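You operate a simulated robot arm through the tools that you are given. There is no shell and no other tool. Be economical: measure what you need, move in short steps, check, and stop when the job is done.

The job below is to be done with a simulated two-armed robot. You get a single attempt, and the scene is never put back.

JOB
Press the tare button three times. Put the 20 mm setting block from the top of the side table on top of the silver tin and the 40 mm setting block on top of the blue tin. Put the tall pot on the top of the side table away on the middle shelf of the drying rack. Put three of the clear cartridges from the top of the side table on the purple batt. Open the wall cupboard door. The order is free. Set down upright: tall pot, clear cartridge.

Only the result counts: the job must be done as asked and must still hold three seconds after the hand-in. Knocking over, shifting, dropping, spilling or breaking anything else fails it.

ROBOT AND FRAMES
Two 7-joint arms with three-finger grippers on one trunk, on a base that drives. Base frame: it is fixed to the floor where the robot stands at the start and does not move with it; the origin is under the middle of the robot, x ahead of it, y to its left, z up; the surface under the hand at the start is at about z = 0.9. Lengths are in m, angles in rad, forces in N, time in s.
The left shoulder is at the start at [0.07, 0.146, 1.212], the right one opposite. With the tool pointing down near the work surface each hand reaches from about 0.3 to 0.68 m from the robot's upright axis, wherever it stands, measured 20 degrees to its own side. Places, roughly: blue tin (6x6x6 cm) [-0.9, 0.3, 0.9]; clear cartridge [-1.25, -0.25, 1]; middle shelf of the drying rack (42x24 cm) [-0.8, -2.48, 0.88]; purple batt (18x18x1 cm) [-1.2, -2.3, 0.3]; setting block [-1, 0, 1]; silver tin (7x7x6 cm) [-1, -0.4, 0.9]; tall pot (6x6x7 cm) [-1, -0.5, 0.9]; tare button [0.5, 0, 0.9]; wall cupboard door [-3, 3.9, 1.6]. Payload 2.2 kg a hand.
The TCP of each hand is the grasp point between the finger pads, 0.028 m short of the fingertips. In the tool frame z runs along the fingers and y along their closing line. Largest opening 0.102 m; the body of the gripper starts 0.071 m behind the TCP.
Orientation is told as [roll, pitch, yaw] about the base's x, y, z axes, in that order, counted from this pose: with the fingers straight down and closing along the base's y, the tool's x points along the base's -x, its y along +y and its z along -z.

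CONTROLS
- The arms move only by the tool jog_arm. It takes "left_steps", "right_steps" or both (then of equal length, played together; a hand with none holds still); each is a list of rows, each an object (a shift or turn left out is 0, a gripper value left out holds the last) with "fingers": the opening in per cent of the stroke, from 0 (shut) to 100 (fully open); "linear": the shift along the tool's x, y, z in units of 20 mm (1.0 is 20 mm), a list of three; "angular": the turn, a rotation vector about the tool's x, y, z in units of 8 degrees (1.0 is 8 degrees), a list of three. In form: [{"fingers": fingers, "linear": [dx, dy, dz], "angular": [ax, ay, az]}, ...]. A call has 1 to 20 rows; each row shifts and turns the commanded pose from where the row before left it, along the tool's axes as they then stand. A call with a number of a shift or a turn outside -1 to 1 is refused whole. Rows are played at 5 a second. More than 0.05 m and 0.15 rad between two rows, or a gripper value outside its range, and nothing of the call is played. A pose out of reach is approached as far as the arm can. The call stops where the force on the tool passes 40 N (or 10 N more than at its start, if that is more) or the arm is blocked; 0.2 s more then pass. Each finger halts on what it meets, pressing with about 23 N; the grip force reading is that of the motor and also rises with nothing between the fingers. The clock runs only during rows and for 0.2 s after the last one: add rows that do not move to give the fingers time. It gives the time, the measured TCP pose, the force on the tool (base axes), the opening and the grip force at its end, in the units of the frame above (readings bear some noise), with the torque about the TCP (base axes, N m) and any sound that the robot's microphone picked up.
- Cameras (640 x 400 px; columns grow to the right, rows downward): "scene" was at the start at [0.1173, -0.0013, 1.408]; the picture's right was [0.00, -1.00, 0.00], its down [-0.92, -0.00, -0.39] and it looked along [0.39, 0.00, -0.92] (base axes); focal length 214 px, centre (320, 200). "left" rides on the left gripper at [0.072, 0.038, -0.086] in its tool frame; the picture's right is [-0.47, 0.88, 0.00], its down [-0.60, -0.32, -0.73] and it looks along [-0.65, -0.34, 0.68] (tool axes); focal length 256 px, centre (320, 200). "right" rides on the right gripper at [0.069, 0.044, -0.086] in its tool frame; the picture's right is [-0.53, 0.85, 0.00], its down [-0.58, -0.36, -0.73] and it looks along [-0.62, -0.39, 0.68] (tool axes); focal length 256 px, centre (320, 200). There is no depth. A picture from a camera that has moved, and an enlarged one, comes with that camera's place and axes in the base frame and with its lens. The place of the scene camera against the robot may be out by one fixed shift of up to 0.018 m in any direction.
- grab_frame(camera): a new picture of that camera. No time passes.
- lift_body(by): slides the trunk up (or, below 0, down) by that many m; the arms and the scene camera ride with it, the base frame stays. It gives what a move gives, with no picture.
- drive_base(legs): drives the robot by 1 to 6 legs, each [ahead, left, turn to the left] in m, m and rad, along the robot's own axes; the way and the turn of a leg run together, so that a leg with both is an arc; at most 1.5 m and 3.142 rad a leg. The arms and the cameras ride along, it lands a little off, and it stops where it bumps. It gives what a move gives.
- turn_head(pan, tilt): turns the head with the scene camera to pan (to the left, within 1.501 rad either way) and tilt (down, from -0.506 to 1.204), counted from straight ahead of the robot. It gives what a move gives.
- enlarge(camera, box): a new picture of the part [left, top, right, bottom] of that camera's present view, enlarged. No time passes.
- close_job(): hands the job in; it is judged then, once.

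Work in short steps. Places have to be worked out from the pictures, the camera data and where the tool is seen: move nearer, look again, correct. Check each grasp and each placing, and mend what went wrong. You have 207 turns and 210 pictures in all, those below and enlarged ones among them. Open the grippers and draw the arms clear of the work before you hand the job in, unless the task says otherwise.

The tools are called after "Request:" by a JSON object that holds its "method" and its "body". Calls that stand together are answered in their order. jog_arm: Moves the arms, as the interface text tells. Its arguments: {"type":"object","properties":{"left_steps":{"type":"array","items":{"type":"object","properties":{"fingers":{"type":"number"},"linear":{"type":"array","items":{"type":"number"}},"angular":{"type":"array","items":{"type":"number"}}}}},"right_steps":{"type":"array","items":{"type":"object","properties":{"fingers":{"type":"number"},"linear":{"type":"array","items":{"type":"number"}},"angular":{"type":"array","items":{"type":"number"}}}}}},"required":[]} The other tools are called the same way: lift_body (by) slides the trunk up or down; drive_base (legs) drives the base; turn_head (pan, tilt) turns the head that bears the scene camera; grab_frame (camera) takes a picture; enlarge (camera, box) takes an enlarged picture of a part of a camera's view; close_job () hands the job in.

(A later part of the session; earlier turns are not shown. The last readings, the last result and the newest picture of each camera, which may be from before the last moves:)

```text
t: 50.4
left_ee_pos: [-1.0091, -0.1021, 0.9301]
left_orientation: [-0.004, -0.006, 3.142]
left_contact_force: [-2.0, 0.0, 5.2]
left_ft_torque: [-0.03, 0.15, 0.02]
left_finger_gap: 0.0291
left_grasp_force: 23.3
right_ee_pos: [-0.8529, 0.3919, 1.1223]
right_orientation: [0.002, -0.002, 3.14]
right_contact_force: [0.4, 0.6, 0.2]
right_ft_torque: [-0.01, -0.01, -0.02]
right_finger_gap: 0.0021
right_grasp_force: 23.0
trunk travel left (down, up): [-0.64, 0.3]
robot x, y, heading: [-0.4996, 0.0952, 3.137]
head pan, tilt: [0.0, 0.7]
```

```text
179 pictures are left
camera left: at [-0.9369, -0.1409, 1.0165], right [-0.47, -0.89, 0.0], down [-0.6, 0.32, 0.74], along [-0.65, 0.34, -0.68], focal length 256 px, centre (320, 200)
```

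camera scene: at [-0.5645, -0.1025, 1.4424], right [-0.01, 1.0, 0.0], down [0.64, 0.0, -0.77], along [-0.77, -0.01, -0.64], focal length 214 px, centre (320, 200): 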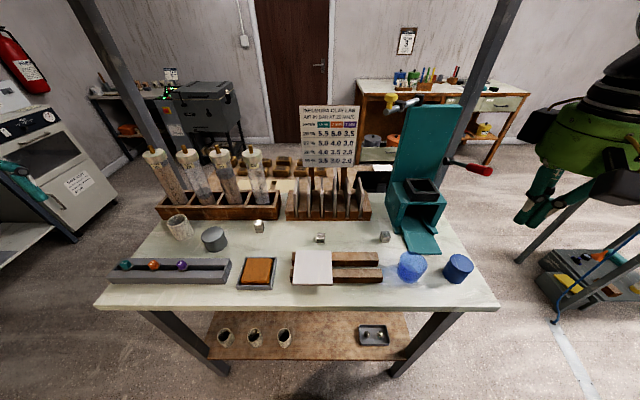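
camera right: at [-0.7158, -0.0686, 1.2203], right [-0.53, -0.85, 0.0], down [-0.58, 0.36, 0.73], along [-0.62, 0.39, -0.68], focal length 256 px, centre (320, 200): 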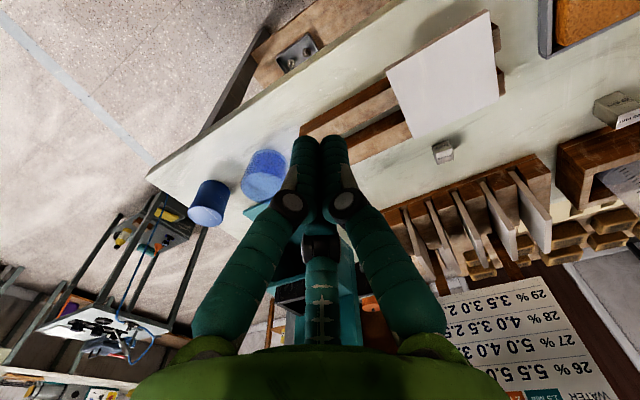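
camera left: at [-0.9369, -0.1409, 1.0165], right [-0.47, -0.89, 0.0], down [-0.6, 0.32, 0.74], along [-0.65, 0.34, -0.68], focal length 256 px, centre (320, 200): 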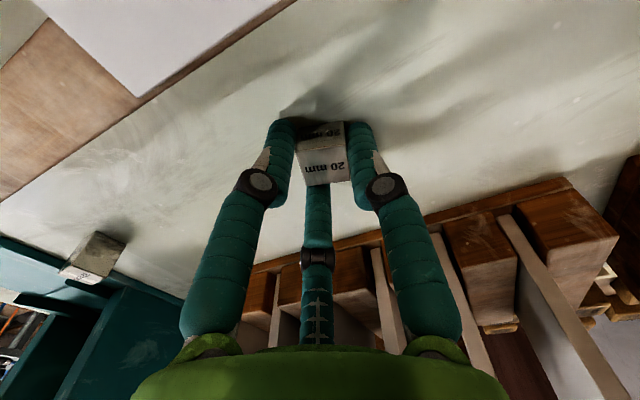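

Grasped (gap 29 mm). I lift 10 cm and drive the base left (−y) by 0.31 to bring the silver tin into reach.

Request:
{"method": "jog_arm", "body": {"left_steps": [{"linear": [0, 0, -1]}, {"linear": [0, 0, -1]}, {"linear": [0, 0, -1]}, {"linear": [0, 0, -1]}, {"linear": [0, 0, -1]}, {"linear": [0.8, 0, -1]}, {}]}}

Request:
{"method": "drive_base", "body": {"legs": [[0, 0.31, 0]]}}

Request:
{"method": "grab_frame", "body": {"camera": "left"}}

Request:
{"method": "grab_frame", "body": {"camera": "scene"}}

```text
t: 52.0
left_ee_pos: [-0.994, -0.1054, 1.0498]
left_orientation: [-0.004, -0.001, 3.143]
left_contact_force: [0.6, 0.0, -1.0]
left_ft_torque: [-0.01, -0.05, 0.02]
left_finger_gap: 0.0295
left_grasp_force: 23.8
right_ee_pos: [-0.8538, 0.393, 1.1205]
right_orientation: [0.002, -0.001, 3.14]
right_contact_force: [-0.1, 1.4, -0.5]
right_ft_torque: [-0.02, -0.01, 0.05]
right_finger_gap: 0.0022
right_grasp_force: 22.2
trunk travel left (down, up): [-0.64, 0.3]
robot x, y, heading: [-0.5039, 0.0915, 3.14]
head pan, tilt: [0.0, 0.7]
```

```text
t: 54.0
left_ee_pos: [-0.9934, -0.4132, 1.0511]
left_orientation: [-0.001, -0.004, -3.141]
left_contact_force: [-0.1, 0.3, -0.3]
left_ft_torque: [-0.01, 0.0, -0.02]
left_finger_gap: 0.0291
left_grasp_force: 22.4
right_ee_pos: [-0.8542, 0.0838, 1.1221]
right_orientation: [0.004, -0.002, 3.14]
right_contact_force: [0.7, -0.3, -0.8]
right_ft_torque: [0.0, 0.01, 0.0]
right_finger_gap: 0.0022
right_grasp_force: 23.2
trunk travel left (down, up): [-0.64, 0.3]
robot x, y, heading: [-0.5002, -0.2153, 3.137]
head pan, tilt: [0.0, 0.7]
```

```text
178 pictures are left
camera left: at [-0.9221, -0.4518, 1.1365], right [-0.46, -0.89, 0.0], down [-0.6, 0.32, 0.73], along [-0.65, 0.34, -0.68], focal length 256 px, centre (320, 200)
```

left: 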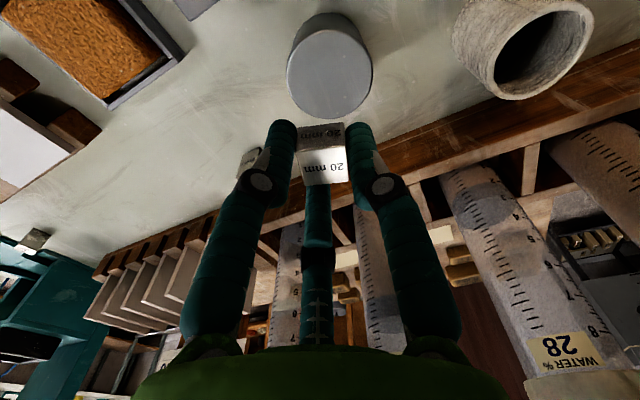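

```text
177 pictures are left
camera scene: at [-0.626, -0.2166, 1.3322], right [0.0, 1.0, 0.0], down [0.64, 0.0, -0.76], along [-0.76, 0.0, -0.64], focal length 214 px, centre (320, 200)
```

scene: 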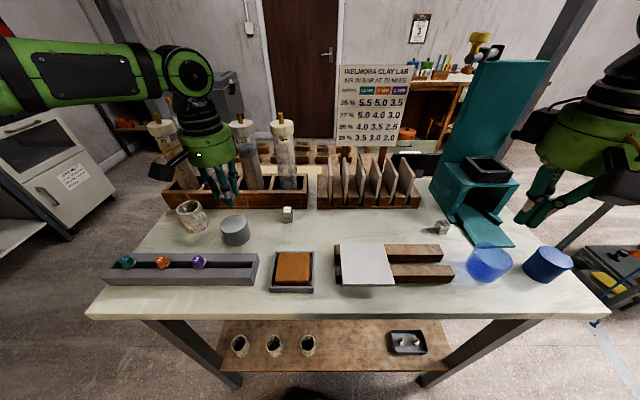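

Silver tin top is at about (-0.986, -0.426). I centre over it and lower to just above.

Request:
{"method": "jog_arm", "body": {"left_steps": [{"linear": [0.35, 0.65, 0]}, {"linear": [0, 0, 0.8]}, {"linear": [0, 0, 0.8]}, {"linear": [0, 0, 0.6]}, {}, {}]}}

Request:
{"method": "grab_frame", "body": {"camera": "left"}}

Request:
{"method": "enlarge", "body": {"camera": "scene", "box": [160, 160, 310, 254]}}

```text
t: 55.4
left_ee_pos: [-0.9869, -0.4257, 1.0073]
left_orientation: [-0.005, -0.003, 3.141]
left_contact_force: [0.2, -0.2, -1.3]
left_ft_torque: [-0.01, -0.03, 0.03]
left_finger_gap: 0.0291
left_grasp_force: 23.1
right_ee_pos: [-0.8542, 0.082, 1.1212]
right_orientation: [0.001, -0.001, 3.14]
right_contact_force: [-0.2, 0.1, 0.0]
right_ft_torque: [-0.02, 0.0, -0.01]
right_finger_gap: 0.0022
right_grasp_force: 23.2
trunk travel left (down, up): [-0.64, 0.3]
robot x, y, heading: [-0.5031, -0.2173, 3.146]
head pan, tilt: [0.0, 0.7]
```

```text
176 pictures are left
camera left: at [-0.9145, -0.4641, 1.092], right [-0.47, -0.89, 0.0], down [-0.6, 0.31, 0.73], along [-0.65, 0.34, -0.68], focal length 256 px, centre (320, 200)
```

left: 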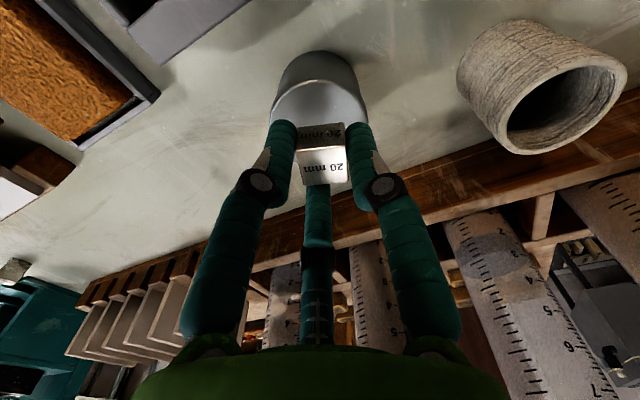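

```text
4.26 times, centred on (235, 207) of scene
camera zoom: at [-0.626, -0.2176, 1.3322], right [0.0, 1.0, 0.0], down [0.64, 0.0, -0.76], along [-0.76, 0.0, -0.64], focal length 913 px, centre (682, 170)
```

zoom: 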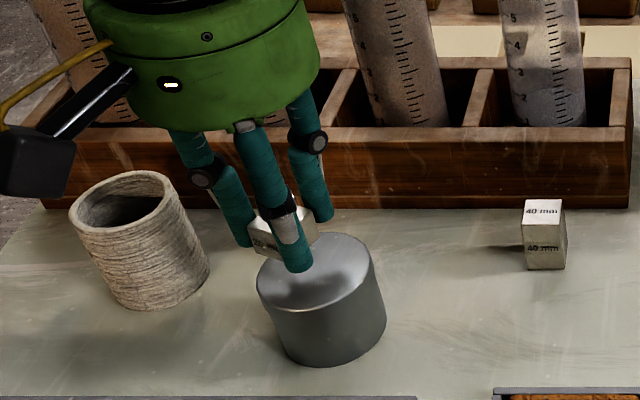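

The tin top is at z ≈ 0.96 and centred. I lower the last 17 mm in small steps.

Request:
{"method": "jog_arm", "body": {"left_steps": [{"linear": [0, 0, 0.5]}, {"linear": [0, 0, 0.2]}, {"linear": [0, 0, 0.1]}, {"linear": [0, 0, 0.05]}, {}]}}

```text
t: 56.6
left_ee_pos: [-0.9865, -0.4267, 0.9885]
left_orientation: [-0.005, -0.005, -3.141]
left_contact_force: [-0.5, 0.2, -1.2]
left_ft_torque: [0.0, -0.02, 0.01]
left_finger_gap: 0.0289
left_grasp_force: 23.3
right_ee_pos: [-0.8542, 0.0834, 1.1209]
right_orientation: [0.003, -0.001, 3.14]
right_contact_force: [-0.4, 0.1, -0.4]
right_ft_torque: [-0.03, 0.04, 0.02]
right_finger_gap: 0.0022
right_grasp_force: 22.9
trunk travel left (down, up): [-0.64, 0.3]
robot x, y, heading: [-0.5024, -0.2161, 3.139]
head pan, tilt: [0.0, 0.7]
```

No contact yet; continue in 1.5 mm steps.

Request:
{"method": "jog_arm", "body": {"left_steps": [{"linear": [0, 0, 0.08]}, {"linear": [0, 0, 0.08]}, {}]}}

Request:
{"method": "enlarge", "body": {"camera": "scene", "box": [190, 180, 290, 254]}}

```text
t: 57.4
left_ee_pos: [-0.9872, -0.4266, 0.9852]
left_orientation: [-0.004, -0.003, 3.142]
left_contact_force: [-0.3, 0.4, -0.9]
left_ft_torque: [0.0, 0.01, 0.0]
left_finger_gap: 0.0288
left_grasp_force: 22.9
right_ee_pos: [-0.8543, 0.083, 1.1225]
right_orientation: [0.002, -0.001, 3.141]
right_contact_force: [0.4, 0.8, 0.7]
right_ft_torque: [-0.04, 0.01, -0.02]
right_finger_gap: 0.0024
right_grasp_force: 23.2
trunk travel left (down, up): [-0.64, 0.3]
robot x, y, heading: [-0.5013, -0.215, 3.14]
head pan, tilt: [0.0, 0.7]
```

```text
5.41 times, centred on (240, 217) of scene
camera zoom: at [-0.626, -0.2176, 1.3322], right [0.0, 1.0, 0.0], down [0.64, 0.0, -0.76], along [-0.76, 0.0, -0.64], focal length 1159 px, centre (752, 108)
```

zoom: 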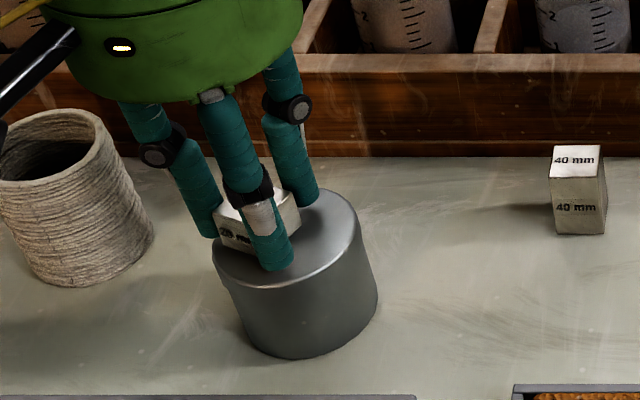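

Perspective suggests the tin top is about 1 cm lower than assumed; I keep stepping down.

Request:
{"method": "jog_arm", "body": {"left_steps": [{"linear": [0, 0, 0.1]}, {"linear": [0, 0, 0.1]}, {"linear": [0, 0, 0.05]}, {}]}}

Request:
{"method": "grab_frame", "body": {"camera": "left"}}

```text
t: 58.4
left_ee_pos: [-0.9873, -0.4276, 0.9824]
left_orientation: [-0.005, -0.008, -3.141]
left_contact_force: [-0.9, 1.1, 7.8]
left_ft_torque: [0.07, 0.1, 0.01]
left_finger_gap: 0.0291
left_grasp_force: 22.6
right_ee_pos: [-0.8537, 0.0848, 1.121]
right_orientation: [0.0, -0.003, 3.142]
right_contact_force: [0.4, 0.0, 0.0]
right_ft_torque: [-0.01, 0.0, 0.02]
right_finger_gap: 0.0022
right_grasp_force: 23.3
trunk travel left (down, up): [-0.64, 0.3]
robot x, y, heading: [-0.5001, -0.2152, 3.14]
head pan, tilt: [0.0, 0.7]
```

```text
173 pictures are left
camera left: at [-0.915, -0.4651, 1.0683], right [-0.46, -0.89, 0.0], down [-0.6, 0.31, 0.74], along [-0.65, 0.34, -0.68], focal length 256 px, centre (320, 200)
```

left: 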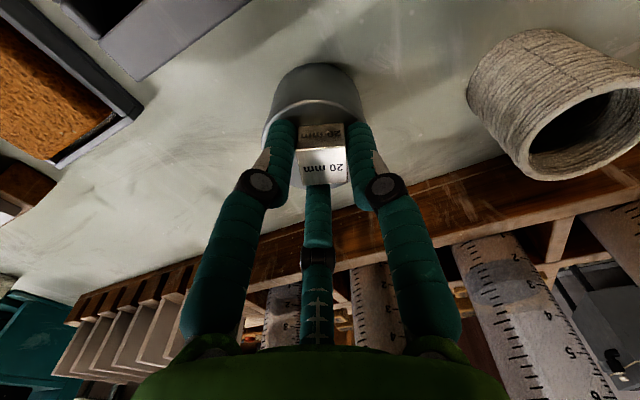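

Contact felt (≈8 N), and the block sits near the centre of the lid. I open and rise.

Request:
{"method": "jog_arm", "body": {"left_steps": [{"linear": [0, 0, -0.05], "fingers": 55}, {}, {}, {"linear": [0, 0, -0.5]}, {"linear": [0, 0, -1]}, {"linear": [0, 0, -1]}, {"linear": [0, 0, -1]}, {"linear": [0, 0, -1]}, {}]}}

Request:
{"method": "grab_frame", "body": {"camera": "left"}}

```text
t: 60.4
left_ee_pos: [-0.9871, -0.4291, 1.0719]
left_orientation: [-0.003, -0.004, -3.141]
left_contact_force: [-0.2, 0.0, 0.0]
left_ft_torque: [-0.01, 0.02, 0.02]
left_finger_gap: 0.0562
left_grasp_force: 0.0
right_ee_pos: [-0.8545, 0.083, 1.1217]
right_orientation: [0.001, -0.003, 3.141]
right_contact_force: [0.6, -0.1, -0.3]
right_ft_torque: [0.01, 0.01, -0.01]
right_finger_gap: 0.0021
right_grasp_force: 22.8
trunk travel left (down, up): [-0.64, 0.3]
robot x, y, heading: [-0.4961, -0.215, 3.14]
head pan, tilt: [0.0, 0.7]
```

```text
172 pictures are left
camera left: at [-0.9147, -0.4666, 1.1584], right [-0.46, -0.89, 0.0], down [-0.6, 0.31, 0.73], along [-0.65, 0.34, -0.68], focal length 256 px, centre (320, 200)
```

left: 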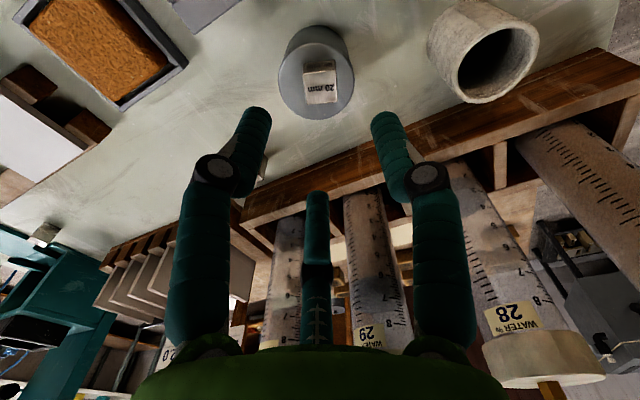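

The 20 mm block is set on the silver tin. Next the 40 mm block: I drive the base 0.13 right so the hand is in line with it, and look.

Request:
{"method": "drive_base", "body": {"legs": [[0, -0.13, 0]]}}

Request:
{"method": "jog_arm", "body": {"left_steps": [{"linear": [0, 0, -0.5], "fingers": 100}, {}, {}]}}

Request:
{"method": "grab_frame", "body": {"camera": "left"}}

Request:
{"method": "enlarge", "body": {"camera": "scene", "box": [170, 170, 290, 245]}}

```text
t: 61.7
left_ee_pos: [-0.9856, -0.2981, 1.0711]
left_orientation: [-0.006, -0.002, -3.14]
left_contact_force: [0.1, -0.7, 0.3]
left_ft_torque: [0.03, -0.04, -0.02]
left_finger_gap: 0.0564
left_grasp_force: 0.0
right_ee_pos: [-0.8543, 0.2128, 1.1216]
right_orientation: [0.0, -0.002, 3.142]
right_contact_force: [-0.2, -0.2, 0.5]
right_ft_torque: [0.01, -0.02, -0.01]
right_finger_gap: 0.0021
right_grasp_force: 22.6
trunk travel left (down, up): [-0.64, 0.3]
robot x, y, heading: [-0.5, -0.0835, 3.142]
head pan, tilt: [0.0, 0.7]
```

```text
t: 62.5
left_ee_pos: [-0.986, -0.2954, 1.0831]
left_orientation: [-0.004, -0.003, -3.138]
left_contact_force: [0.3, 0.3, -0.5]
left_ft_torque: [-0.01, 0.0, -0.02]
left_finger_gap: 0.102
left_grasp_force: 0.0
right_ee_pos: [-0.8558, 0.216, 1.1215]
right_orientation: [0.002, -0.002, -3.142]
right_contact_force: [0.6, 0.8, 0.1]
right_ft_torque: [0.02, 0.0, 0.01]
right_finger_gap: 0.0023
right_grasp_force: 22.7
trunk travel left (down, up): [-0.64, 0.3]
robot x, y, heading: [-0.5007, -0.0827, 3.145]
head pan, tilt: [0.0, 0.7]
```

```text
171 pictures are left
camera left: at [-0.9141, -0.3346, 1.1692], right [-0.46, -0.89, 0.0], down [-0.6, 0.31, 0.73], along [-0.65, 0.34, -0.68], focal length 256 px, centre (320, 200)
```

left: 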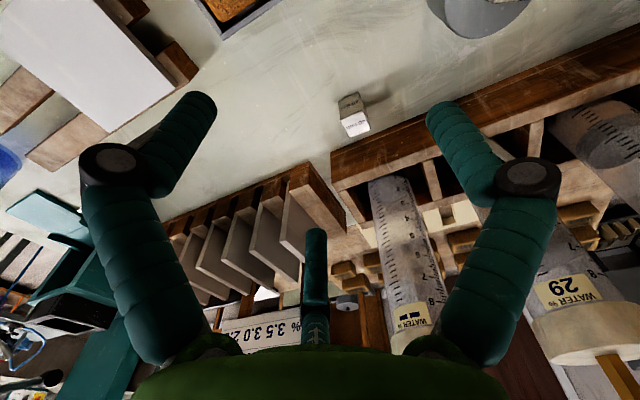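

```text
5.33 times, centred on (230, 208) of scene
camera zoom: at [-0.6258, -0.0852, 1.3322], right [0.0, 1.0, 0.0], down [0.64, 0.0, -0.76], along [-0.76, 0.0, -0.64], focal length 1144 px, centre (800, 160)
```

zoom: 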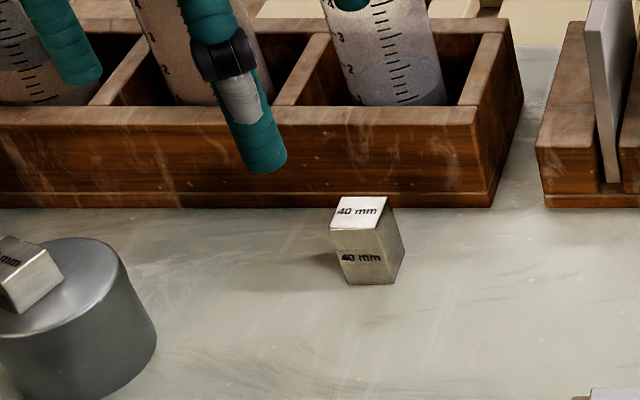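

The 40 mm block is axis-aligned at (-1.050, -0.302). I move over it and descend to z ≈ 0.96.

Request:
{"method": "jog_arm", "body": {"left_steps": [{"linear": [-0.8, 0.08, 0.3]}, {"linear": [-0.8, 0.08, 0.3]}, {"linear": [-0.8, 0.08, 0.3]}, {"linear": [-0.8, 0.08, 0.3]}, {"linear": [0, 0, 1]}, {"linear": [0, 0, 1]}, {"linear": [0, 0, 1]}, {"linear": [0, 0, 1]}, {}]}}

Request:
{"method": "grab_frame", "body": {"camera": "left"}}

```text
t: 64.5
left_ee_pos: [-1.0517, -0.3005, 0.9776]
left_orientation: [-0.004, -0.003, -3.141]
left_contact_force: [0.0, 0.1, -0.6]
left_ft_torque: [-0.02, -0.01, -0.02]
left_finger_gap: 0.1021
left_grasp_force: 0.1
right_ee_pos: [-0.8538, 0.2146, 1.1217]
right_orientation: [0.001, -0.002, -3.142]
right_contact_force: [0.4, 0.8, 0.1]
right_ft_torque: [-0.03, 0.03, 0.01]
right_finger_gap: 0.002
right_grasp_force: 23.0
trunk travel left (down, up): [-0.64, 0.3]
robot x, y, heading: [-0.4965, -0.0835, 3.141]
head pan, tilt: [0.0, 0.7]
```

```text
169 pictures are left
camera left: at [-0.98, -0.3396, 1.0633], right [-0.46, -0.89, 0.0], down [-0.6, 0.31, 0.73], along [-0.65, 0.34, -0.68], focal length 256 px, centre (320, 200)
```

left: 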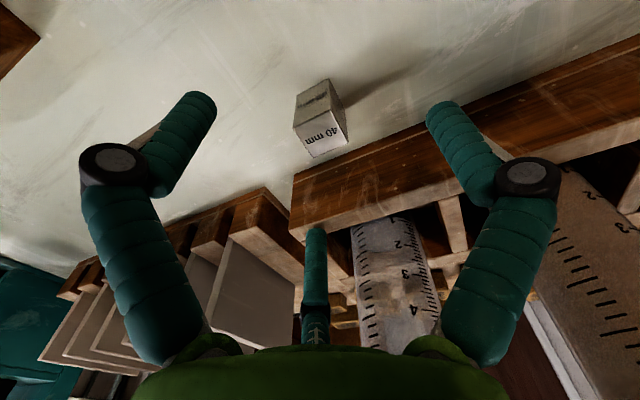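

Centred. Descend 4 cm and close.

Request:
{"method": "jog_arm", "body": {"left_steps": [{"linear": [0, 0, 1]}, {"linear": [0, 0, 0.8]}, {"linear": [0, 0, 0.2]}, {}, {"fingers": 0}, {}, {}, {}, {"linear": [0, 0, -1]}, {"linear": [0, 0, -1]}, {"linear": [0, 0, -1]}, {"linear": [0, 0, -1]}, {"linear": [0.5, 0, -1]}, {"linear": [1, 0, -1]}, {"linear": [1, 0, -0.5]}, {}]}}

Request:
{"method": "grab_frame", "body": {"camera": "left"}}

```text
t: 65.0
left_ee_pos: [-1.0583, -0.297, 0.9698]
left_orientation: [-0.018, -0.042, -3.138]
left_contact_force: [3.1, 4.1, 9.3]
left_ft_torque: [0.35, 0.43, -0.12]
left_finger_gap: 0.1029
left_grasp_force: 0.1
right_ee_pos: [-0.8533, 0.2159, 1.123]
right_orientation: [0.0, -0.003, -3.139]
right_contact_force: [0.5, 0.0, 0.2]
right_ft_torque: [0.01, -0.03, 0.02]
right_finger_gap: 0.0023
right_grasp_force: 23.2
trunk travel left (down, up): [-0.64, 0.3]
robot x, y, heading: [-0.4987, -0.0838, 3.14]
head pan, tilt: [0.0, 0.7]
stopped in row 2 (left hand): the force on the tool passed its limit at 48 N (the readings are from after the stop); the commanded pose is now the measured one
```

```text
168 pictures are left
camera left: at [-0.9837, -0.336, 1.0523], right [-0.46, -0.89, 0.0], down [-0.57, 0.3, 0.76], along [-0.68, 0.35, -0.65], focal length 256 px, centre (320, 200)
```

left: 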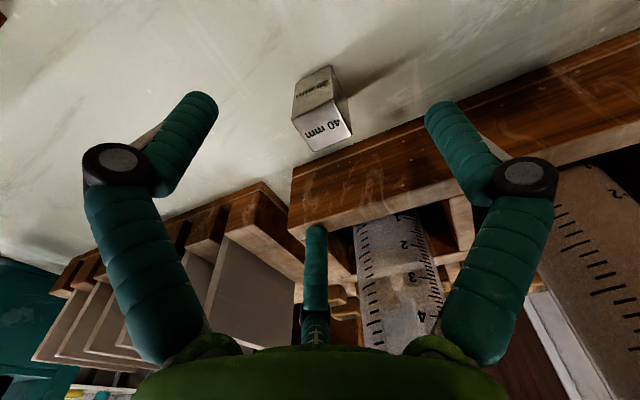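

The hit came from a third finger: the gripper's far-side finger (base azimuth ≈150°) landed on the wooden rack. I rise, re-level, narrow the opening to about 46 mm and turn the tool 30° so no finger points at the rack.

Request:
{"method": "jog_arm", "body": {"left_steps": [{"linear": [0, 0, -1]}, {"linear": [0, 0, -1], "angular": [-0.13, 0.3, 0]}, {"fingers": 45, "linear": [0, 0, -0.5]}, {"angular": [0, 0, 0.95]}, {"angular": [0, 0, 0.95]}, {"angular": [0, 0, 0.95]}, {"angular": [0, 0, 0.9]}, {}, {}]}}

Request:
{"method": "grab_frame", "body": {"camera": "left"}}

Request:
{"method": "enlarge", "body": {"camera": "scene", "box": [170, 150, 290, 245]}}

```text
t: 67.0
left_ee_pos: [-1.0575, -0.2998, 1.0172]
left_orientation: [0.001, 0.004, 2.621]
left_contact_force: [0.7, -1.1, 0.0]
left_ft_torque: [0.04, -0.01, 0.02]
left_finger_gap: 0.0458
left_grasp_force: 0.1
right_ee_pos: [-0.8543, 0.2148, 1.1215]
right_orientation: [0.002, -0.001, -3.142]
right_contact_force: [0.0, 0.1, 0.5]
right_ft_torque: [-0.01, -0.02, -0.02]
right_finger_gap: 0.0022
right_grasp_force: 22.9
trunk travel left (down, up): [-0.64, 0.3]
robot x, y, heading: [-0.501, -0.085, 3.147]
head pan, tilt: [0.0, 0.7]
```

```text
167 pictures are left
camera left: at [-1.0144, -0.368, 1.1035], right [-0.84, -0.54, 0.0], down [-0.37, 0.58, 0.73], along [-0.39, 0.61, -0.69], focal length 256 px, centre (320, 200)
```

left: 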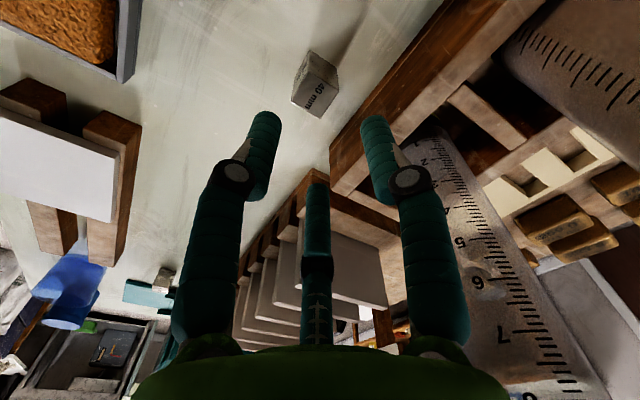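

```text
4.21 times, centred on (230, 198) of scene
camera zoom: at [-0.6259, -0.0857, 1.3323], right [0.0, 1.0, 0.0], down [0.64, 0.0, -0.77], along [-0.77, 0.0, -0.64], focal length 903 px, centre (699, 210)
```

zoom: 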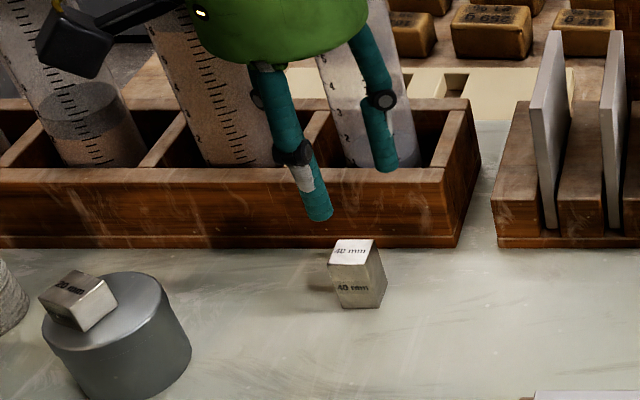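

I shift 1 cm away from the rack and go down to z ≈ 0.965, gripping only the top of the block so fingers stay above the rack edge.

Request:
{"method": "jog_arm", "body": {"left_steps": [{"linear": [0.49, -0.1, 0]}, {"linear": [0, 0, 0.9]}, {"linear": [0, 0, 0.9]}, {"linear": [0, 0, 0.7]}, {}]}}

Request:
{"method": "grab_frame", "body": {"camera": "left"}}

Request:
{"method": "enlarge", "body": {"camera": "scene", "box": [170, 150, 290, 245]}}

```text
t: 68.2
left_ee_pos: [-1.0481, -0.3018, 0.968]
left_orientation: [0.002, 0.006, 2.622]
left_contact_force: [-0.6, -0.1, -0.7]
left_ft_torque: [0.02, -0.01, -0.04]
left_finger_gap: 0.0458
left_grasp_force: 0.0
right_ee_pos: [-0.8544, 0.2145, 1.121]
right_orientation: [0.002, -0.002, -3.143]
right_contact_force: [-0.1, -0.4, -0.2]
right_ft_torque: [-0.03, 0.03, 0.02]
right_finger_gap: 0.0024
right_grasp_force: 22.8
trunk travel left (down, up): [-0.64, 0.3]
robot x, y, heading: [-0.5008, -0.0835, 3.143]
head pan, tilt: [0.0, 0.7]
```

```text
165 pictures are left
camera left: at [-1.0054, -0.3705, 1.0546], right [-0.84, -0.54, 0.0], down [-0.37, 0.58, 0.73], along [-0.39, 0.61, -0.69], focal length 256 px, centre (320, 200)
```

left: 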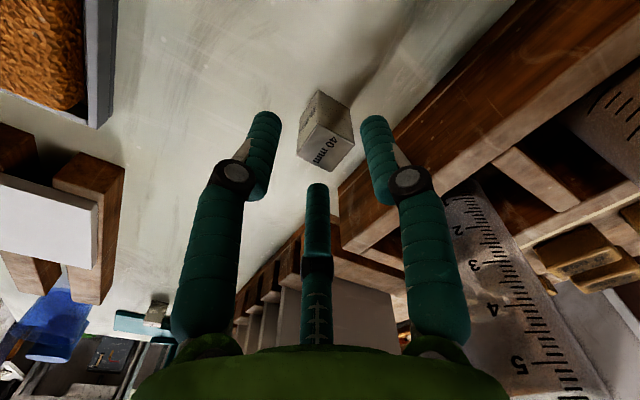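

```text
4.21 times, centred on (230, 198) of scene
camera zoom: at [-0.626, -0.0857, 1.3323], right [0.0, 1.0, 0.0], down [0.64, 0.0, -0.76], along [-0.76, 0.0, -0.64], focal length 903 px, centre (699, 210)
```

zoom: 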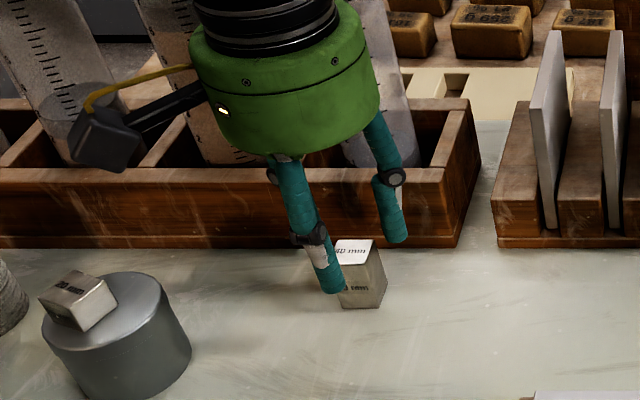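

Well centred. Down 14 mm and close.

Request:
{"method": "jog_arm", "body": {"left_steps": [{"linear": [0.08, 0.12, 0.4]}, {"linear": [0, 0, 0.35]}, {}, {"fingers": 0}, {}, {}, {}]}}

Request:
{"method": "grab_frame", "body": {"camera": "left"}}

```text
t: 69.8
left_ee_pos: [-1.0461, -0.3057, 0.9541]
left_orientation: [0.002, 0.005, 2.625]
left_contact_force: [-2.0, -0.4, 3.3]
left_ft_torque: [0.0, 0.03, 0.01]
left_finger_gap: 0.029
left_grasp_force: 22.8
right_ee_pos: [-0.8547, 0.2147, 1.1214]
right_orientation: [0.002, 0.0, -3.141]
right_contact_force: [-0.7, 0.1, 0.4]
right_ft_torque: [-0.02, 0.0, 0.01]
right_finger_gap: 0.0023
right_grasp_force: 22.6
trunk travel left (down, up): [-0.64, 0.3]
robot x, y, heading: [-0.5026, -0.086, 3.141]
head pan, tilt: [0.0, 0.7]
```

```text
163 pictures are left
camera left: at [-1.0048, -0.3739, 1.0408], right [-0.84, -0.54, 0.0], down [-0.37, 0.58, 0.73], along [-0.39, 0.61, -0.69], focal length 256 px, centre (320, 200)
```

left: 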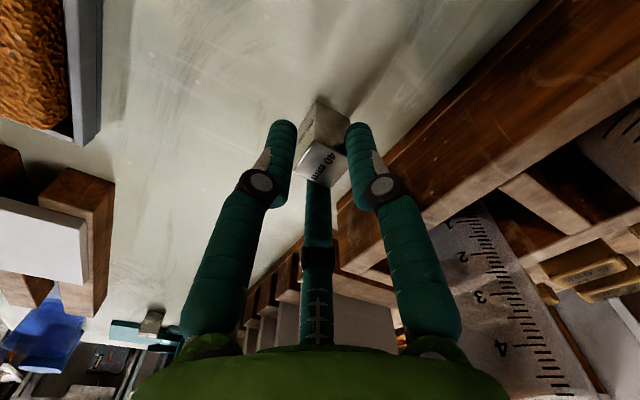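

Block held. I lift straight up, then pull the hand back toward the robot before driving across.

Request:
{"method": "jog_arm", "body": {"left_steps": [{"linear": [0, 0, -1]}, {"linear": [0, 0, -1]}, {"linear": [0, 0, -1]}, {"linear": [0.9, -0.5, -0.6]}, {"linear": [0.9, -0.5, -0.6]}, {"linear": [0.9, -0.5, -0.6]}, {"linear": [0.9, -0.5, -0.6]}, {"linear": [0.9, -0.5, -0.6]}, {"linear": [0.9, -0.5, -0.6]}, {"linear": [0.9, -0.5, -0.2]}, {"linear": [0.9, -0.5, 0]}, {}]}}

Request:
{"method": "grab_frame", "body": {"camera": "left"}}

Request:
{"method": "grab_frame", "body": {"camera": "scene"}}

```text
t: 72.4
left_ee_pos: [-0.8854, -0.3085, 1.0859]
left_orientation: [0.001, 0.006, 2.622]
left_contact_force: [0.3, 0.5, -1.0]
left_ft_torque: [0.01, 0.0, -0.03]
left_finger_gap: 0.0287
left_grasp_force: 22.5
right_ee_pos: [-0.8557, 0.2151, 1.1214]
right_orientation: [0.002, -0.001, -3.142]
right_contact_force: [-0.5, 0.2, -0.5]
right_ft_torque: [-0.01, 0.01, -0.01]
right_finger_gap: 0.0022
right_grasp_force: 22.9
trunk travel left (down, up): [-0.64, 0.3]
robot x, y, heading: [-0.5008, -0.0844, 3.146]
head pan, tilt: [0.0, 0.7]
```

```text
162 pictures are left
camera left: at [-0.8427, -0.3768, 1.1732], right [-0.84, -0.54, 0.0], down [-0.37, 0.58, 0.73], along [-0.39, 0.61, -0.69], focal length 256 px, centre (320, 200)
```

left: 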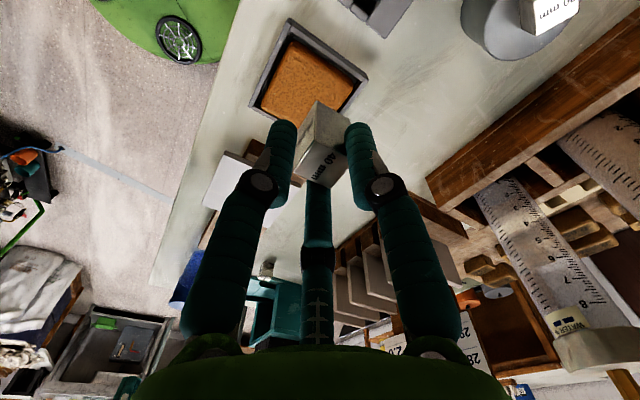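

```text
161 pictures are left
camera scene: at [-0.6269, -0.0856, 1.3321], right [0.0, 1.0, 0.0], down [0.64, 0.0, -0.76], along [-0.76, 0.0, -0.64], focal length 214 px, centre (320, 200)
```

scene: 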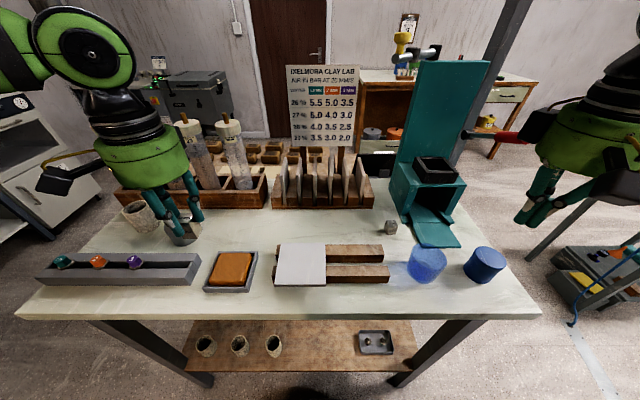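

I pull the right hand back 8 cm for clearance from the teal lever handle, then drive the base 0.56 to its right so the left hand comes over the blue tin.

Request:
{"method": "jog_arm", "body": {"right_steps": [{"linear": [1, 0, 0]}, {"linear": [1, 0, 0]}, {"linear": [1, 0, 0]}, {"linear": [1, 0, 0]}, {}]}}

Request:
{"method": "drive_base", "body": {"legs": [[0, -0.56, 0]]}}

Request:
{"method": "grab_frame", "body": {"camera": "left"}}

Request:
{"method": "grab_frame", "body": {"camera": "scene"}}

```text
t: 73.6
left_ee_pos: [-0.8866, -0.308, 1.0875]
left_orientation: [0.001, 0.008, 2.623]
left_contact_force: [-0.1, 0.0, -1.1]
left_ft_torque: [-0.04, 0.01, 0.0]
left_finger_gap: 0.0291
left_grasp_force: 23.4
right_ee_pos: [-0.7765, 0.2144, 1.1192]
right_orientation: [0.001, 0.001, 3.142]
right_contact_force: [0.1, 0.0, 0.6]
right_ft_torque: [0.0, -0.02, -0.03]
right_finger_gap: 0.0022
right_grasp_force: 23.3
trunk travel left (down, up): [-0.64, 0.3]
robot x, y, heading: [-0.5022, -0.0858, 3.141]
head pan, tilt: [0.0, 0.7]
```

```text
t: 76.9
left_ee_pos: [-0.8857, 0.2607, 1.0856]
left_orientation: [0.002, 0.007, 2.623]
left_contact_force: [-0.6, -0.3, -1.8]
left_ft_torque: [-0.01, -0.02, 0.02]
left_finger_gap: 0.029
left_grasp_force: 23.0
right_ee_pos: [-0.7752, 0.785, 1.1192]
right_orientation: [0.002, -0.002, 3.143]
right_contact_force: [0.9, 0.0, -0.3]
right_ft_torque: [-0.01, -0.01, 0.03]
right_finger_gap: 0.0023
right_grasp_force: 22.9
trunk travel left (down, up): [-0.64, 0.3]
robot x, y, heading: [-0.4992, 0.4883, 3.145]
head pan, tilt: [0.0, 0.7]
```

```text
160 pictures are left
camera left: at [-0.8423, 0.1927, 1.1732], right [-0.84, -0.54, 0.0], down [-0.37, 0.58, 0.73], along [-0.39, 0.61, -0.69], focal length 256 px, centre (320, 200)
```

left: 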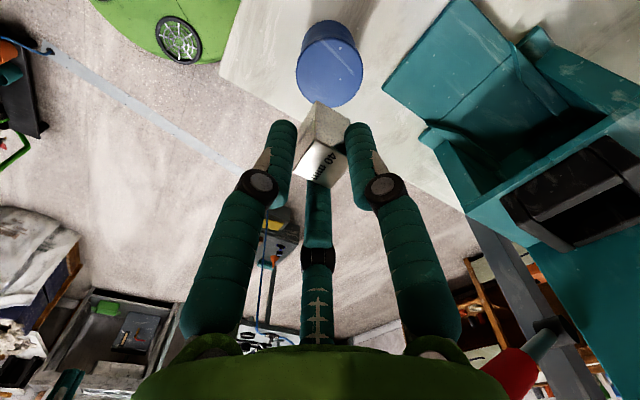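

```text
159 pictures are left
camera scene: at [-0.6259, 0.4837, 1.3322], right [0.0, 1.0, 0.0], down [0.64, 0.0, -0.76], along [-0.76, 0.0, -0.64], focal length 214 px, centre (320, 200)
```

scene: 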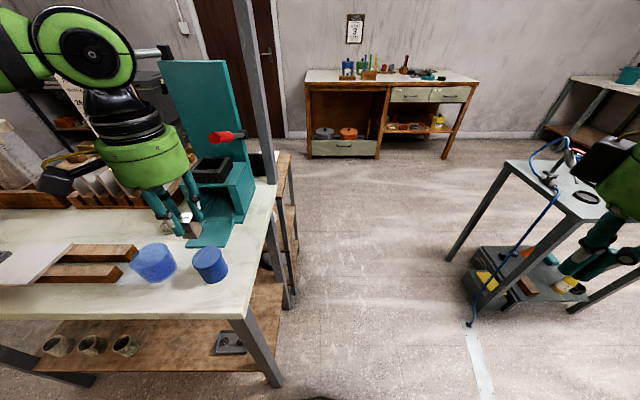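

Blue tin top centre is at (-0.892, 0.256). I fine-centre and lower to 1.5 cm above it.

Request:
{"method": "jog_arm", "body": {"left_steps": [{"linear": [-0.14, 0.37, 0]}, {"linear": [0, 0, 1]}, {"linear": [0, 0, 1]}, {"linear": [0, 0, 0.9]}, {}, {}]}}

Request:
{"method": "grab_frame", "body": {"camera": "left"}}

Request:
{"method": "enlarge", "body": {"camera": "scene", "box": [120, 180, 260, 290]}}

```text
t: 78.3
left_ee_pos: [-0.8904, 0.2566, 1.0293]
left_orientation: [0.002, 0.005, 2.624]
left_contact_force: [-0.1, -0.4, -2.0]
left_ft_torque: [-0.02, -0.01, -0.01]
left_finger_gap: 0.0285
left_grasp_force: 22.1
right_ee_pos: [-0.7742, 0.7851, 1.1189]
right_orientation: [0.002, -0.002, 3.143]
right_contact_force: [0.3, -0.7, 0.6]
right_ft_torque: [0.0, 0.0, 0.01]
right_finger_gap: 0.0023
right_grasp_force: 23.6
trunk travel left (down, up): [-0.64, 0.3]
robot x, y, heading: [-0.502, 0.4892, 3.145]
head pan, tilt: [0.0, 0.7]
```

```text
158 pictures are left
camera left: at [-0.8477, 0.1889, 1.1154], right [-0.84, -0.54, 0.0], down [-0.37, 0.58, 0.73], along [-0.39, 0.61, -0.69], focal length 256 px, centre (320, 200)
```

left: 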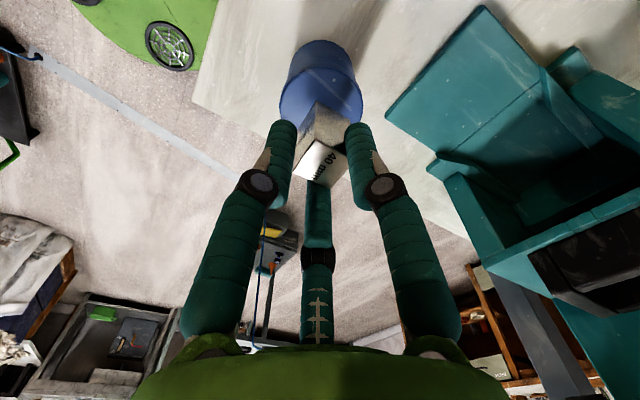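

```text
3.64 times, centred on (190, 235) of scene
camera zoom: at [-0.6259, 0.4843, 1.3322], right [0.0, 1.0, 0.0], down [0.64, 0.0, -0.76], along [-0.76, 0.0, -0.64], focal length 780 px, centre (793, 73)
```

zoom: 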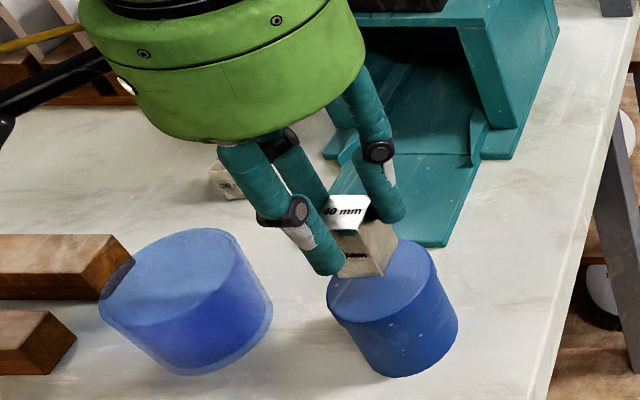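

Centred. Lower 18 mm, then small steps.

Request:
{"method": "jog_arm", "body": {"left_steps": [{"linear": [0, 0, 0.5]}, {"linear": [0, 0, 0.3]}, {"linear": [0, 0, 0.1]}, {"linear": [0, 0, 0.08]}, {}]}}

```text
t: 79.5
left_ee_pos: [-0.8905, 0.2574, 1.0101]
left_orientation: [0.003, 0.003, 2.625]
left_contact_force: [-4.0, -5.4, 24.3]
left_ft_torque: [-0.23, 0.45, 0.05]
left_finger_gap: 0.0293
left_grasp_force: 23.4
right_ee_pos: [-0.7733, 0.7854, 1.1193]
right_orientation: [0.002, -0.002, 3.141]
right_contact_force: [0.5, 0.1, 0.7]
right_ft_torque: [0.0, 0.04, 0.0]
right_finger_gap: 0.0023
right_grasp_force: 23.1
trunk travel left (down, up): [-0.64, 0.3]
robot x, y, heading: [-0.5018, 0.4835, 3.144]
head pan, tilt: [0.0, 0.7]
```

Firm contact. I ease off 1 mm, release, and rise.

Request:
{"method": "jog_arm", "body": {"left_steps": [{"linear": [0, 0, -0.06]}, {"fingers": 50}, {}, {}, {"linear": [0, 0, -0.5]}, {"linear": [0, 0, -1]}, {"linear": [0, 0, -1]}, {"linear": [0, 0, -1]}, {"linear": [0, 0, -1]}, {}]}}

Request:
{"method": "grab_frame", "body": {"camera": "left"}}

Request:
{"method": "enlarge", "body": {"camera": "scene", "box": [120, 180, 260, 290]}}

```text
t: 81.7
left_ee_pos: [-0.893, 0.2572, 1.1]
left_orientation: [0.002, 0.007, 2.621]
left_contact_force: [0.5, -0.2, -0.3]
left_ft_torque: [0.01, -0.01, -0.01]
left_finger_gap: 0.0512
left_grasp_force: 0.1
right_ee_pos: [-0.7752, 0.7842, 1.1192]
right_orientation: [0.002, 0.001, 3.142]
right_contact_force: [-0.3, -0.6, -0.3]
right_ft_torque: [0.02, -0.01, 0.03]
right_finger_gap: 0.0023
right_grasp_force: 22.7
trunk travel left (down, up): [-0.64, 0.3]
robot x, y, heading: [-0.4997, 0.4855, 3.141]
head pan, tilt: [0.0, 0.7]
```

```text
156 pictures are left
camera left: at [-0.8496, 0.1879, 1.1871], right [-0.84, -0.54, 0.0], down [-0.37, 0.58, 0.73], along [-0.39, 0.61, -0.69], focal length 256 px, centre (320, 200)
```

left: 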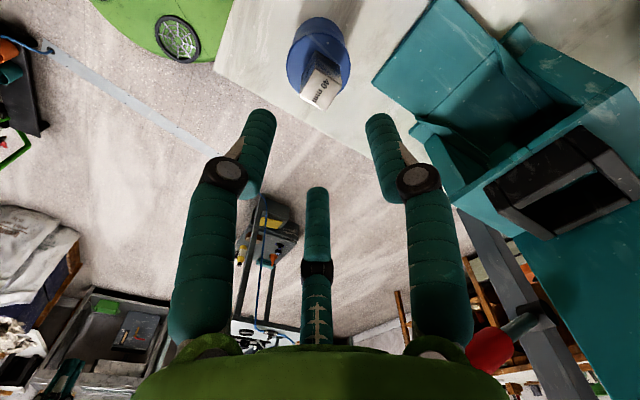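

```text
3.64 times, centred on (190, 235) of scene
camera zoom: at [-0.6259, 0.4842, 1.3322], right [0.0, 1.0, 0.0], down [0.64, 0.0, -0.76], along [-0.76, 0.0, -0.64], focal length 780 px, centre (793, 73)
```

zoom: 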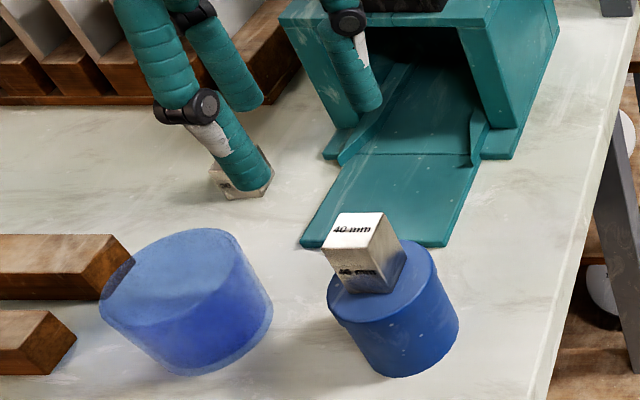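

The 40 mm block stands on the blue tin. Now the tall pot: I drive 0.80 to the left (−y) with the hand high.

Request:
{"method": "jog_arm", "body": {"left_steps": [{"linear": [0, 0, -1], "fingers": 85}, {}]}}

Request:
{"method": "drive_base", "body": {"legs": [[0, 0.8, 0]]}}

Request:
{"method": "grab_frame", "body": {"camera": "left"}}

Request:
{"method": "grab_frame", "body": {"camera": "scene"}}

```text
t: 82.3
left_ee_pos: [-0.8909, 0.2569, 1.1214]
left_orientation: [0.0, 0.007, 2.624]
left_contact_force: [-0.9, 0.3, -0.6]
left_ft_torque: [-0.03, -0.01, -0.01]
left_finger_gap: 0.0867
left_grasp_force: 0.1
right_ee_pos: [-0.7752, 0.7848, 1.1179]
right_orientation: [0.002, -0.002, 3.141]
right_contact_force: [0.1, 0.8, -0.5]
right_ft_torque: [0.03, 0.01, 0.0]
right_finger_gap: 0.0024
right_grasp_force: 23.4
trunk travel left (down, up): [-0.64, 0.3]
robot x, y, heading: [-0.5017, 0.4847, 3.142]
head pan, tilt: [0.0, 0.7]
```

```text
t: 86.5
left_ee_pos: [-0.873, -0.5429, 1.1213]
left_orientation: [0.001, 0.006, 2.653]
left_contact_force: [0.0, -0.1, 0.1]
left_ft_torque: [-0.05, 0.0, 0.04]
left_finger_gap: 0.0868
left_grasp_force: 0.1
right_ee_pos: [-0.7736, -0.0128, 1.1193]
right_orientation: [0.0, -0.002, -3.113]
right_contact_force: [-0.5, 0.1, 0.7]
right_ft_torque: [-0.03, 0.02, 0.02]
right_finger_gap: 0.0021
right_grasp_force: 23.0
trunk travel left (down, up): [-0.64, 0.3]
robot x, y, heading: [-0.49, -0.3062, -3.107]
head pan, tilt: [0.0, 0.7]
```

```text
154 pictures are left
camera left: at [-0.8281, -0.6104, 1.2078], right [-0.83, -0.56, 0.0], down [-0.39, 0.57, 0.73], along [-0.41, 0.6, -0.69], focal length 256 px, centre (320, 200)
```

left: 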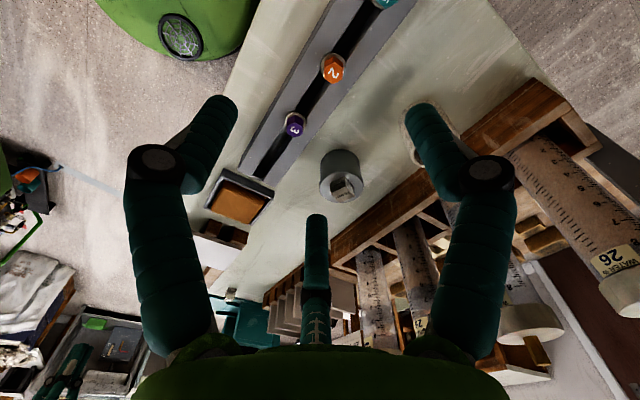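

```text
153 pictures are left
camera scene: at [-0.6144, -0.3081, 1.3323], right [-0.03, 1.0, 0.0], down [0.64, 0.02, -0.76], along [-0.76, -0.02, -0.64], focal length 214 px, centre (320, 200)
```

scene: 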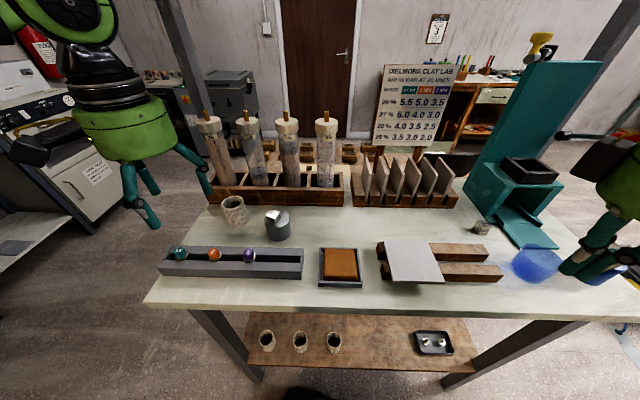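

Pot estimated at (-1.025, -0.545). I bring the hand above it at this height and look.

Request:
{"method": "jog_arm", "body": {"left_steps": [{"linear": [-0.95, 0.5, 0]}, {"linear": [-0.95, 0.5, 0]}, {"linear": [-0.95, 0.5, 0]}, {"linear": [-0.95, 0.5, 0]}, {"linear": [-0.95, 0.5, 0]}, {"linear": [-0.95, 0.5, 0]}, {"linear": [-0.95, 0.5, 0]}, {}]}}

Request:
{"method": "grab_frame", "body": {"camera": "left"}}

```text
t: 88.3
left_ee_pos: [-1.0109, -0.5453, 1.1198]
left_orientation: [0.003, 0.007, 2.652]
left_contact_force: [1.1, -0.3, 0.1]
left_ft_torque: [-0.01, -0.01, -0.02]
left_finger_gap: 0.0866
left_grasp_force: 0.1
left hand out of reach, approached as far as the arm can: row 7
right_ee_pos: [-0.7709, -0.0123, 1.1191]
right_orientation: [0.002, -0.004, -3.113]
right_contact_force: [1.0, -0.7, 0.1]
right_ft_torque: [0.01, 0.02, -0.01]
right_finger_gap: 0.0021
right_grasp_force: 23.1
trunk travel left (down, up): [-0.64, 0.3]
robot x, y, heading: [-0.4906, -0.3079, -3.112]
head pan, tilt: [0.0, 0.7]
```

```text
152 pictures are left
camera left: at [-0.9657, -0.612, 1.2068], right [-0.83, -0.56, 0.0], down [-0.39, 0.57, 0.73], along [-0.41, 0.6, -0.69], focal length 256 px, centre (320, 200)
```

left: 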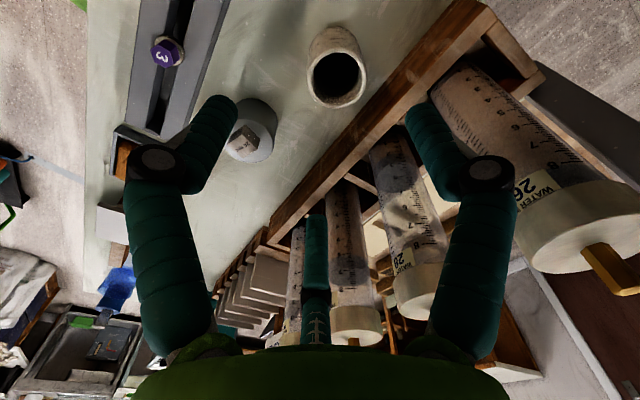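

Pot rim centre at (-1.028, -0.5475), z ≈ 0.975. I lower to 1.03 and centre.

Request:
{"method": "jog_arm", "body": {"left_steps": [{"linear": [0, 0, 1]}, {"linear": [0, 0, 1]}, {"linear": [0, 0, 1]}, {"linear": [0, 0, 1]}, {"linear": [-0.7, 0.49, 0]}, {"linear": [0, 0, 0.5]}, {}]}}

Request:
{"method": "grab_frame", "body": {"camera": "left"}}

```text
t: 89.9
left_ee_pos: [-1.0264, -0.5472, 1.0285]
left_orientation: [0.002, 0.009, 2.653]
left_contact_force: [0.7, 0.5, -0.1]
left_ft_torque: [-0.03, 0.01, 0.02]
left_finger_gap: 0.0864
left_grasp_force: 0.1
right_ee_pos: [-0.7725, -0.0131, 1.1193]
right_orientation: [0.002, -0.003, -3.111]
right_contact_force: [0.3, 0.3, 0.3]
right_ft_torque: [0.0, 0.01, 0.03]
right_finger_gap: 0.0024
right_grasp_force: 22.9
trunk travel left (down, up): [-0.64, 0.3]
robot x, y, heading: [-0.4881, -0.3035, -3.111]
head pan, tilt: [0.0, 0.7]
```

```text
151 pictures are left
camera left: at [-0.9817, -0.6135, 1.116], right [-0.83, -0.56, 0.0], down [-0.39, 0.57, 0.73], along [-0.41, 0.6, -0.69], focal length 256 px, centre (320, 200)
```

left: 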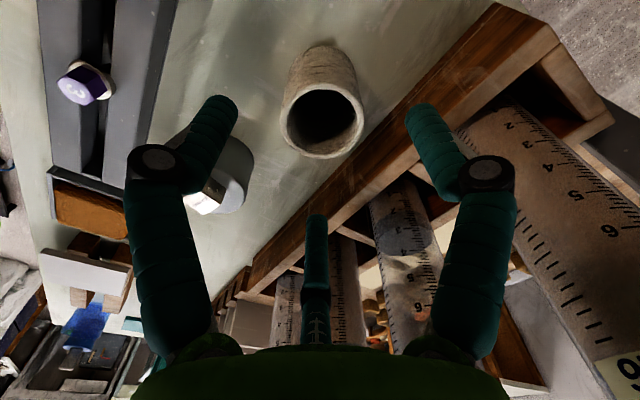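

Centred within 3 mm. I descend around the pot to z ≈ 0.945.

Request:
{"method": "jog_arm", "body": {"left_steps": [{"linear": [0.07, 0.13, 0.8]}, {"linear": [0, 0, 0.8]}, {"linear": [0, 0, 0.8]}, {"linear": [0, 0, 0.8]}, {"linear": [0, 0, 0.8]}, {}]}}

Request:
{"method": "grab_frame", "body": {"camera": "left"}}

```text
t: 91.3
left_ee_pos: [-1.026, -0.5501, 0.9503]
left_orientation: [0.001, 0.006, 2.654]
left_contact_force: [0.2, 0.3, -0.7]
left_ft_torque: [0.0, -0.02, 0.01]
left_finger_gap: 0.0864
left_grasp_force: 0.0
right_ee_pos: [-0.7733, -0.0121, 1.1189]
right_orientation: [0.002, -0.002, -3.112]
right_contact_force: [0.2, -0.4, -0.1]
right_ft_torque: [-0.01, 0.01, -0.01]
right_finger_gap: 0.0024
right_grasp_force: 22.4
trunk travel left (down, up): [-0.64, 0.3]
robot x, y, heading: [-0.4875, -0.3017, -3.113]
head pan, tilt: [0.0, 0.7]
```

```text
150 pictures are left
camera left: at [-0.9808, -0.6171, 1.0366], right [-0.83, -0.56, 0.0], down [-0.39, 0.57, 0.73], along [-0.41, 0.6, -0.69], focal length 256 px, centre (320, 200)
```

left: 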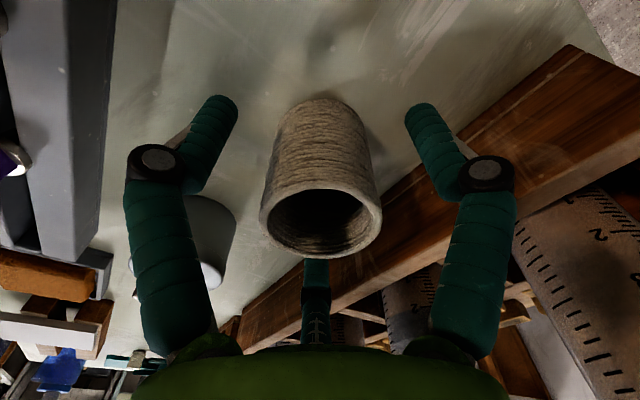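

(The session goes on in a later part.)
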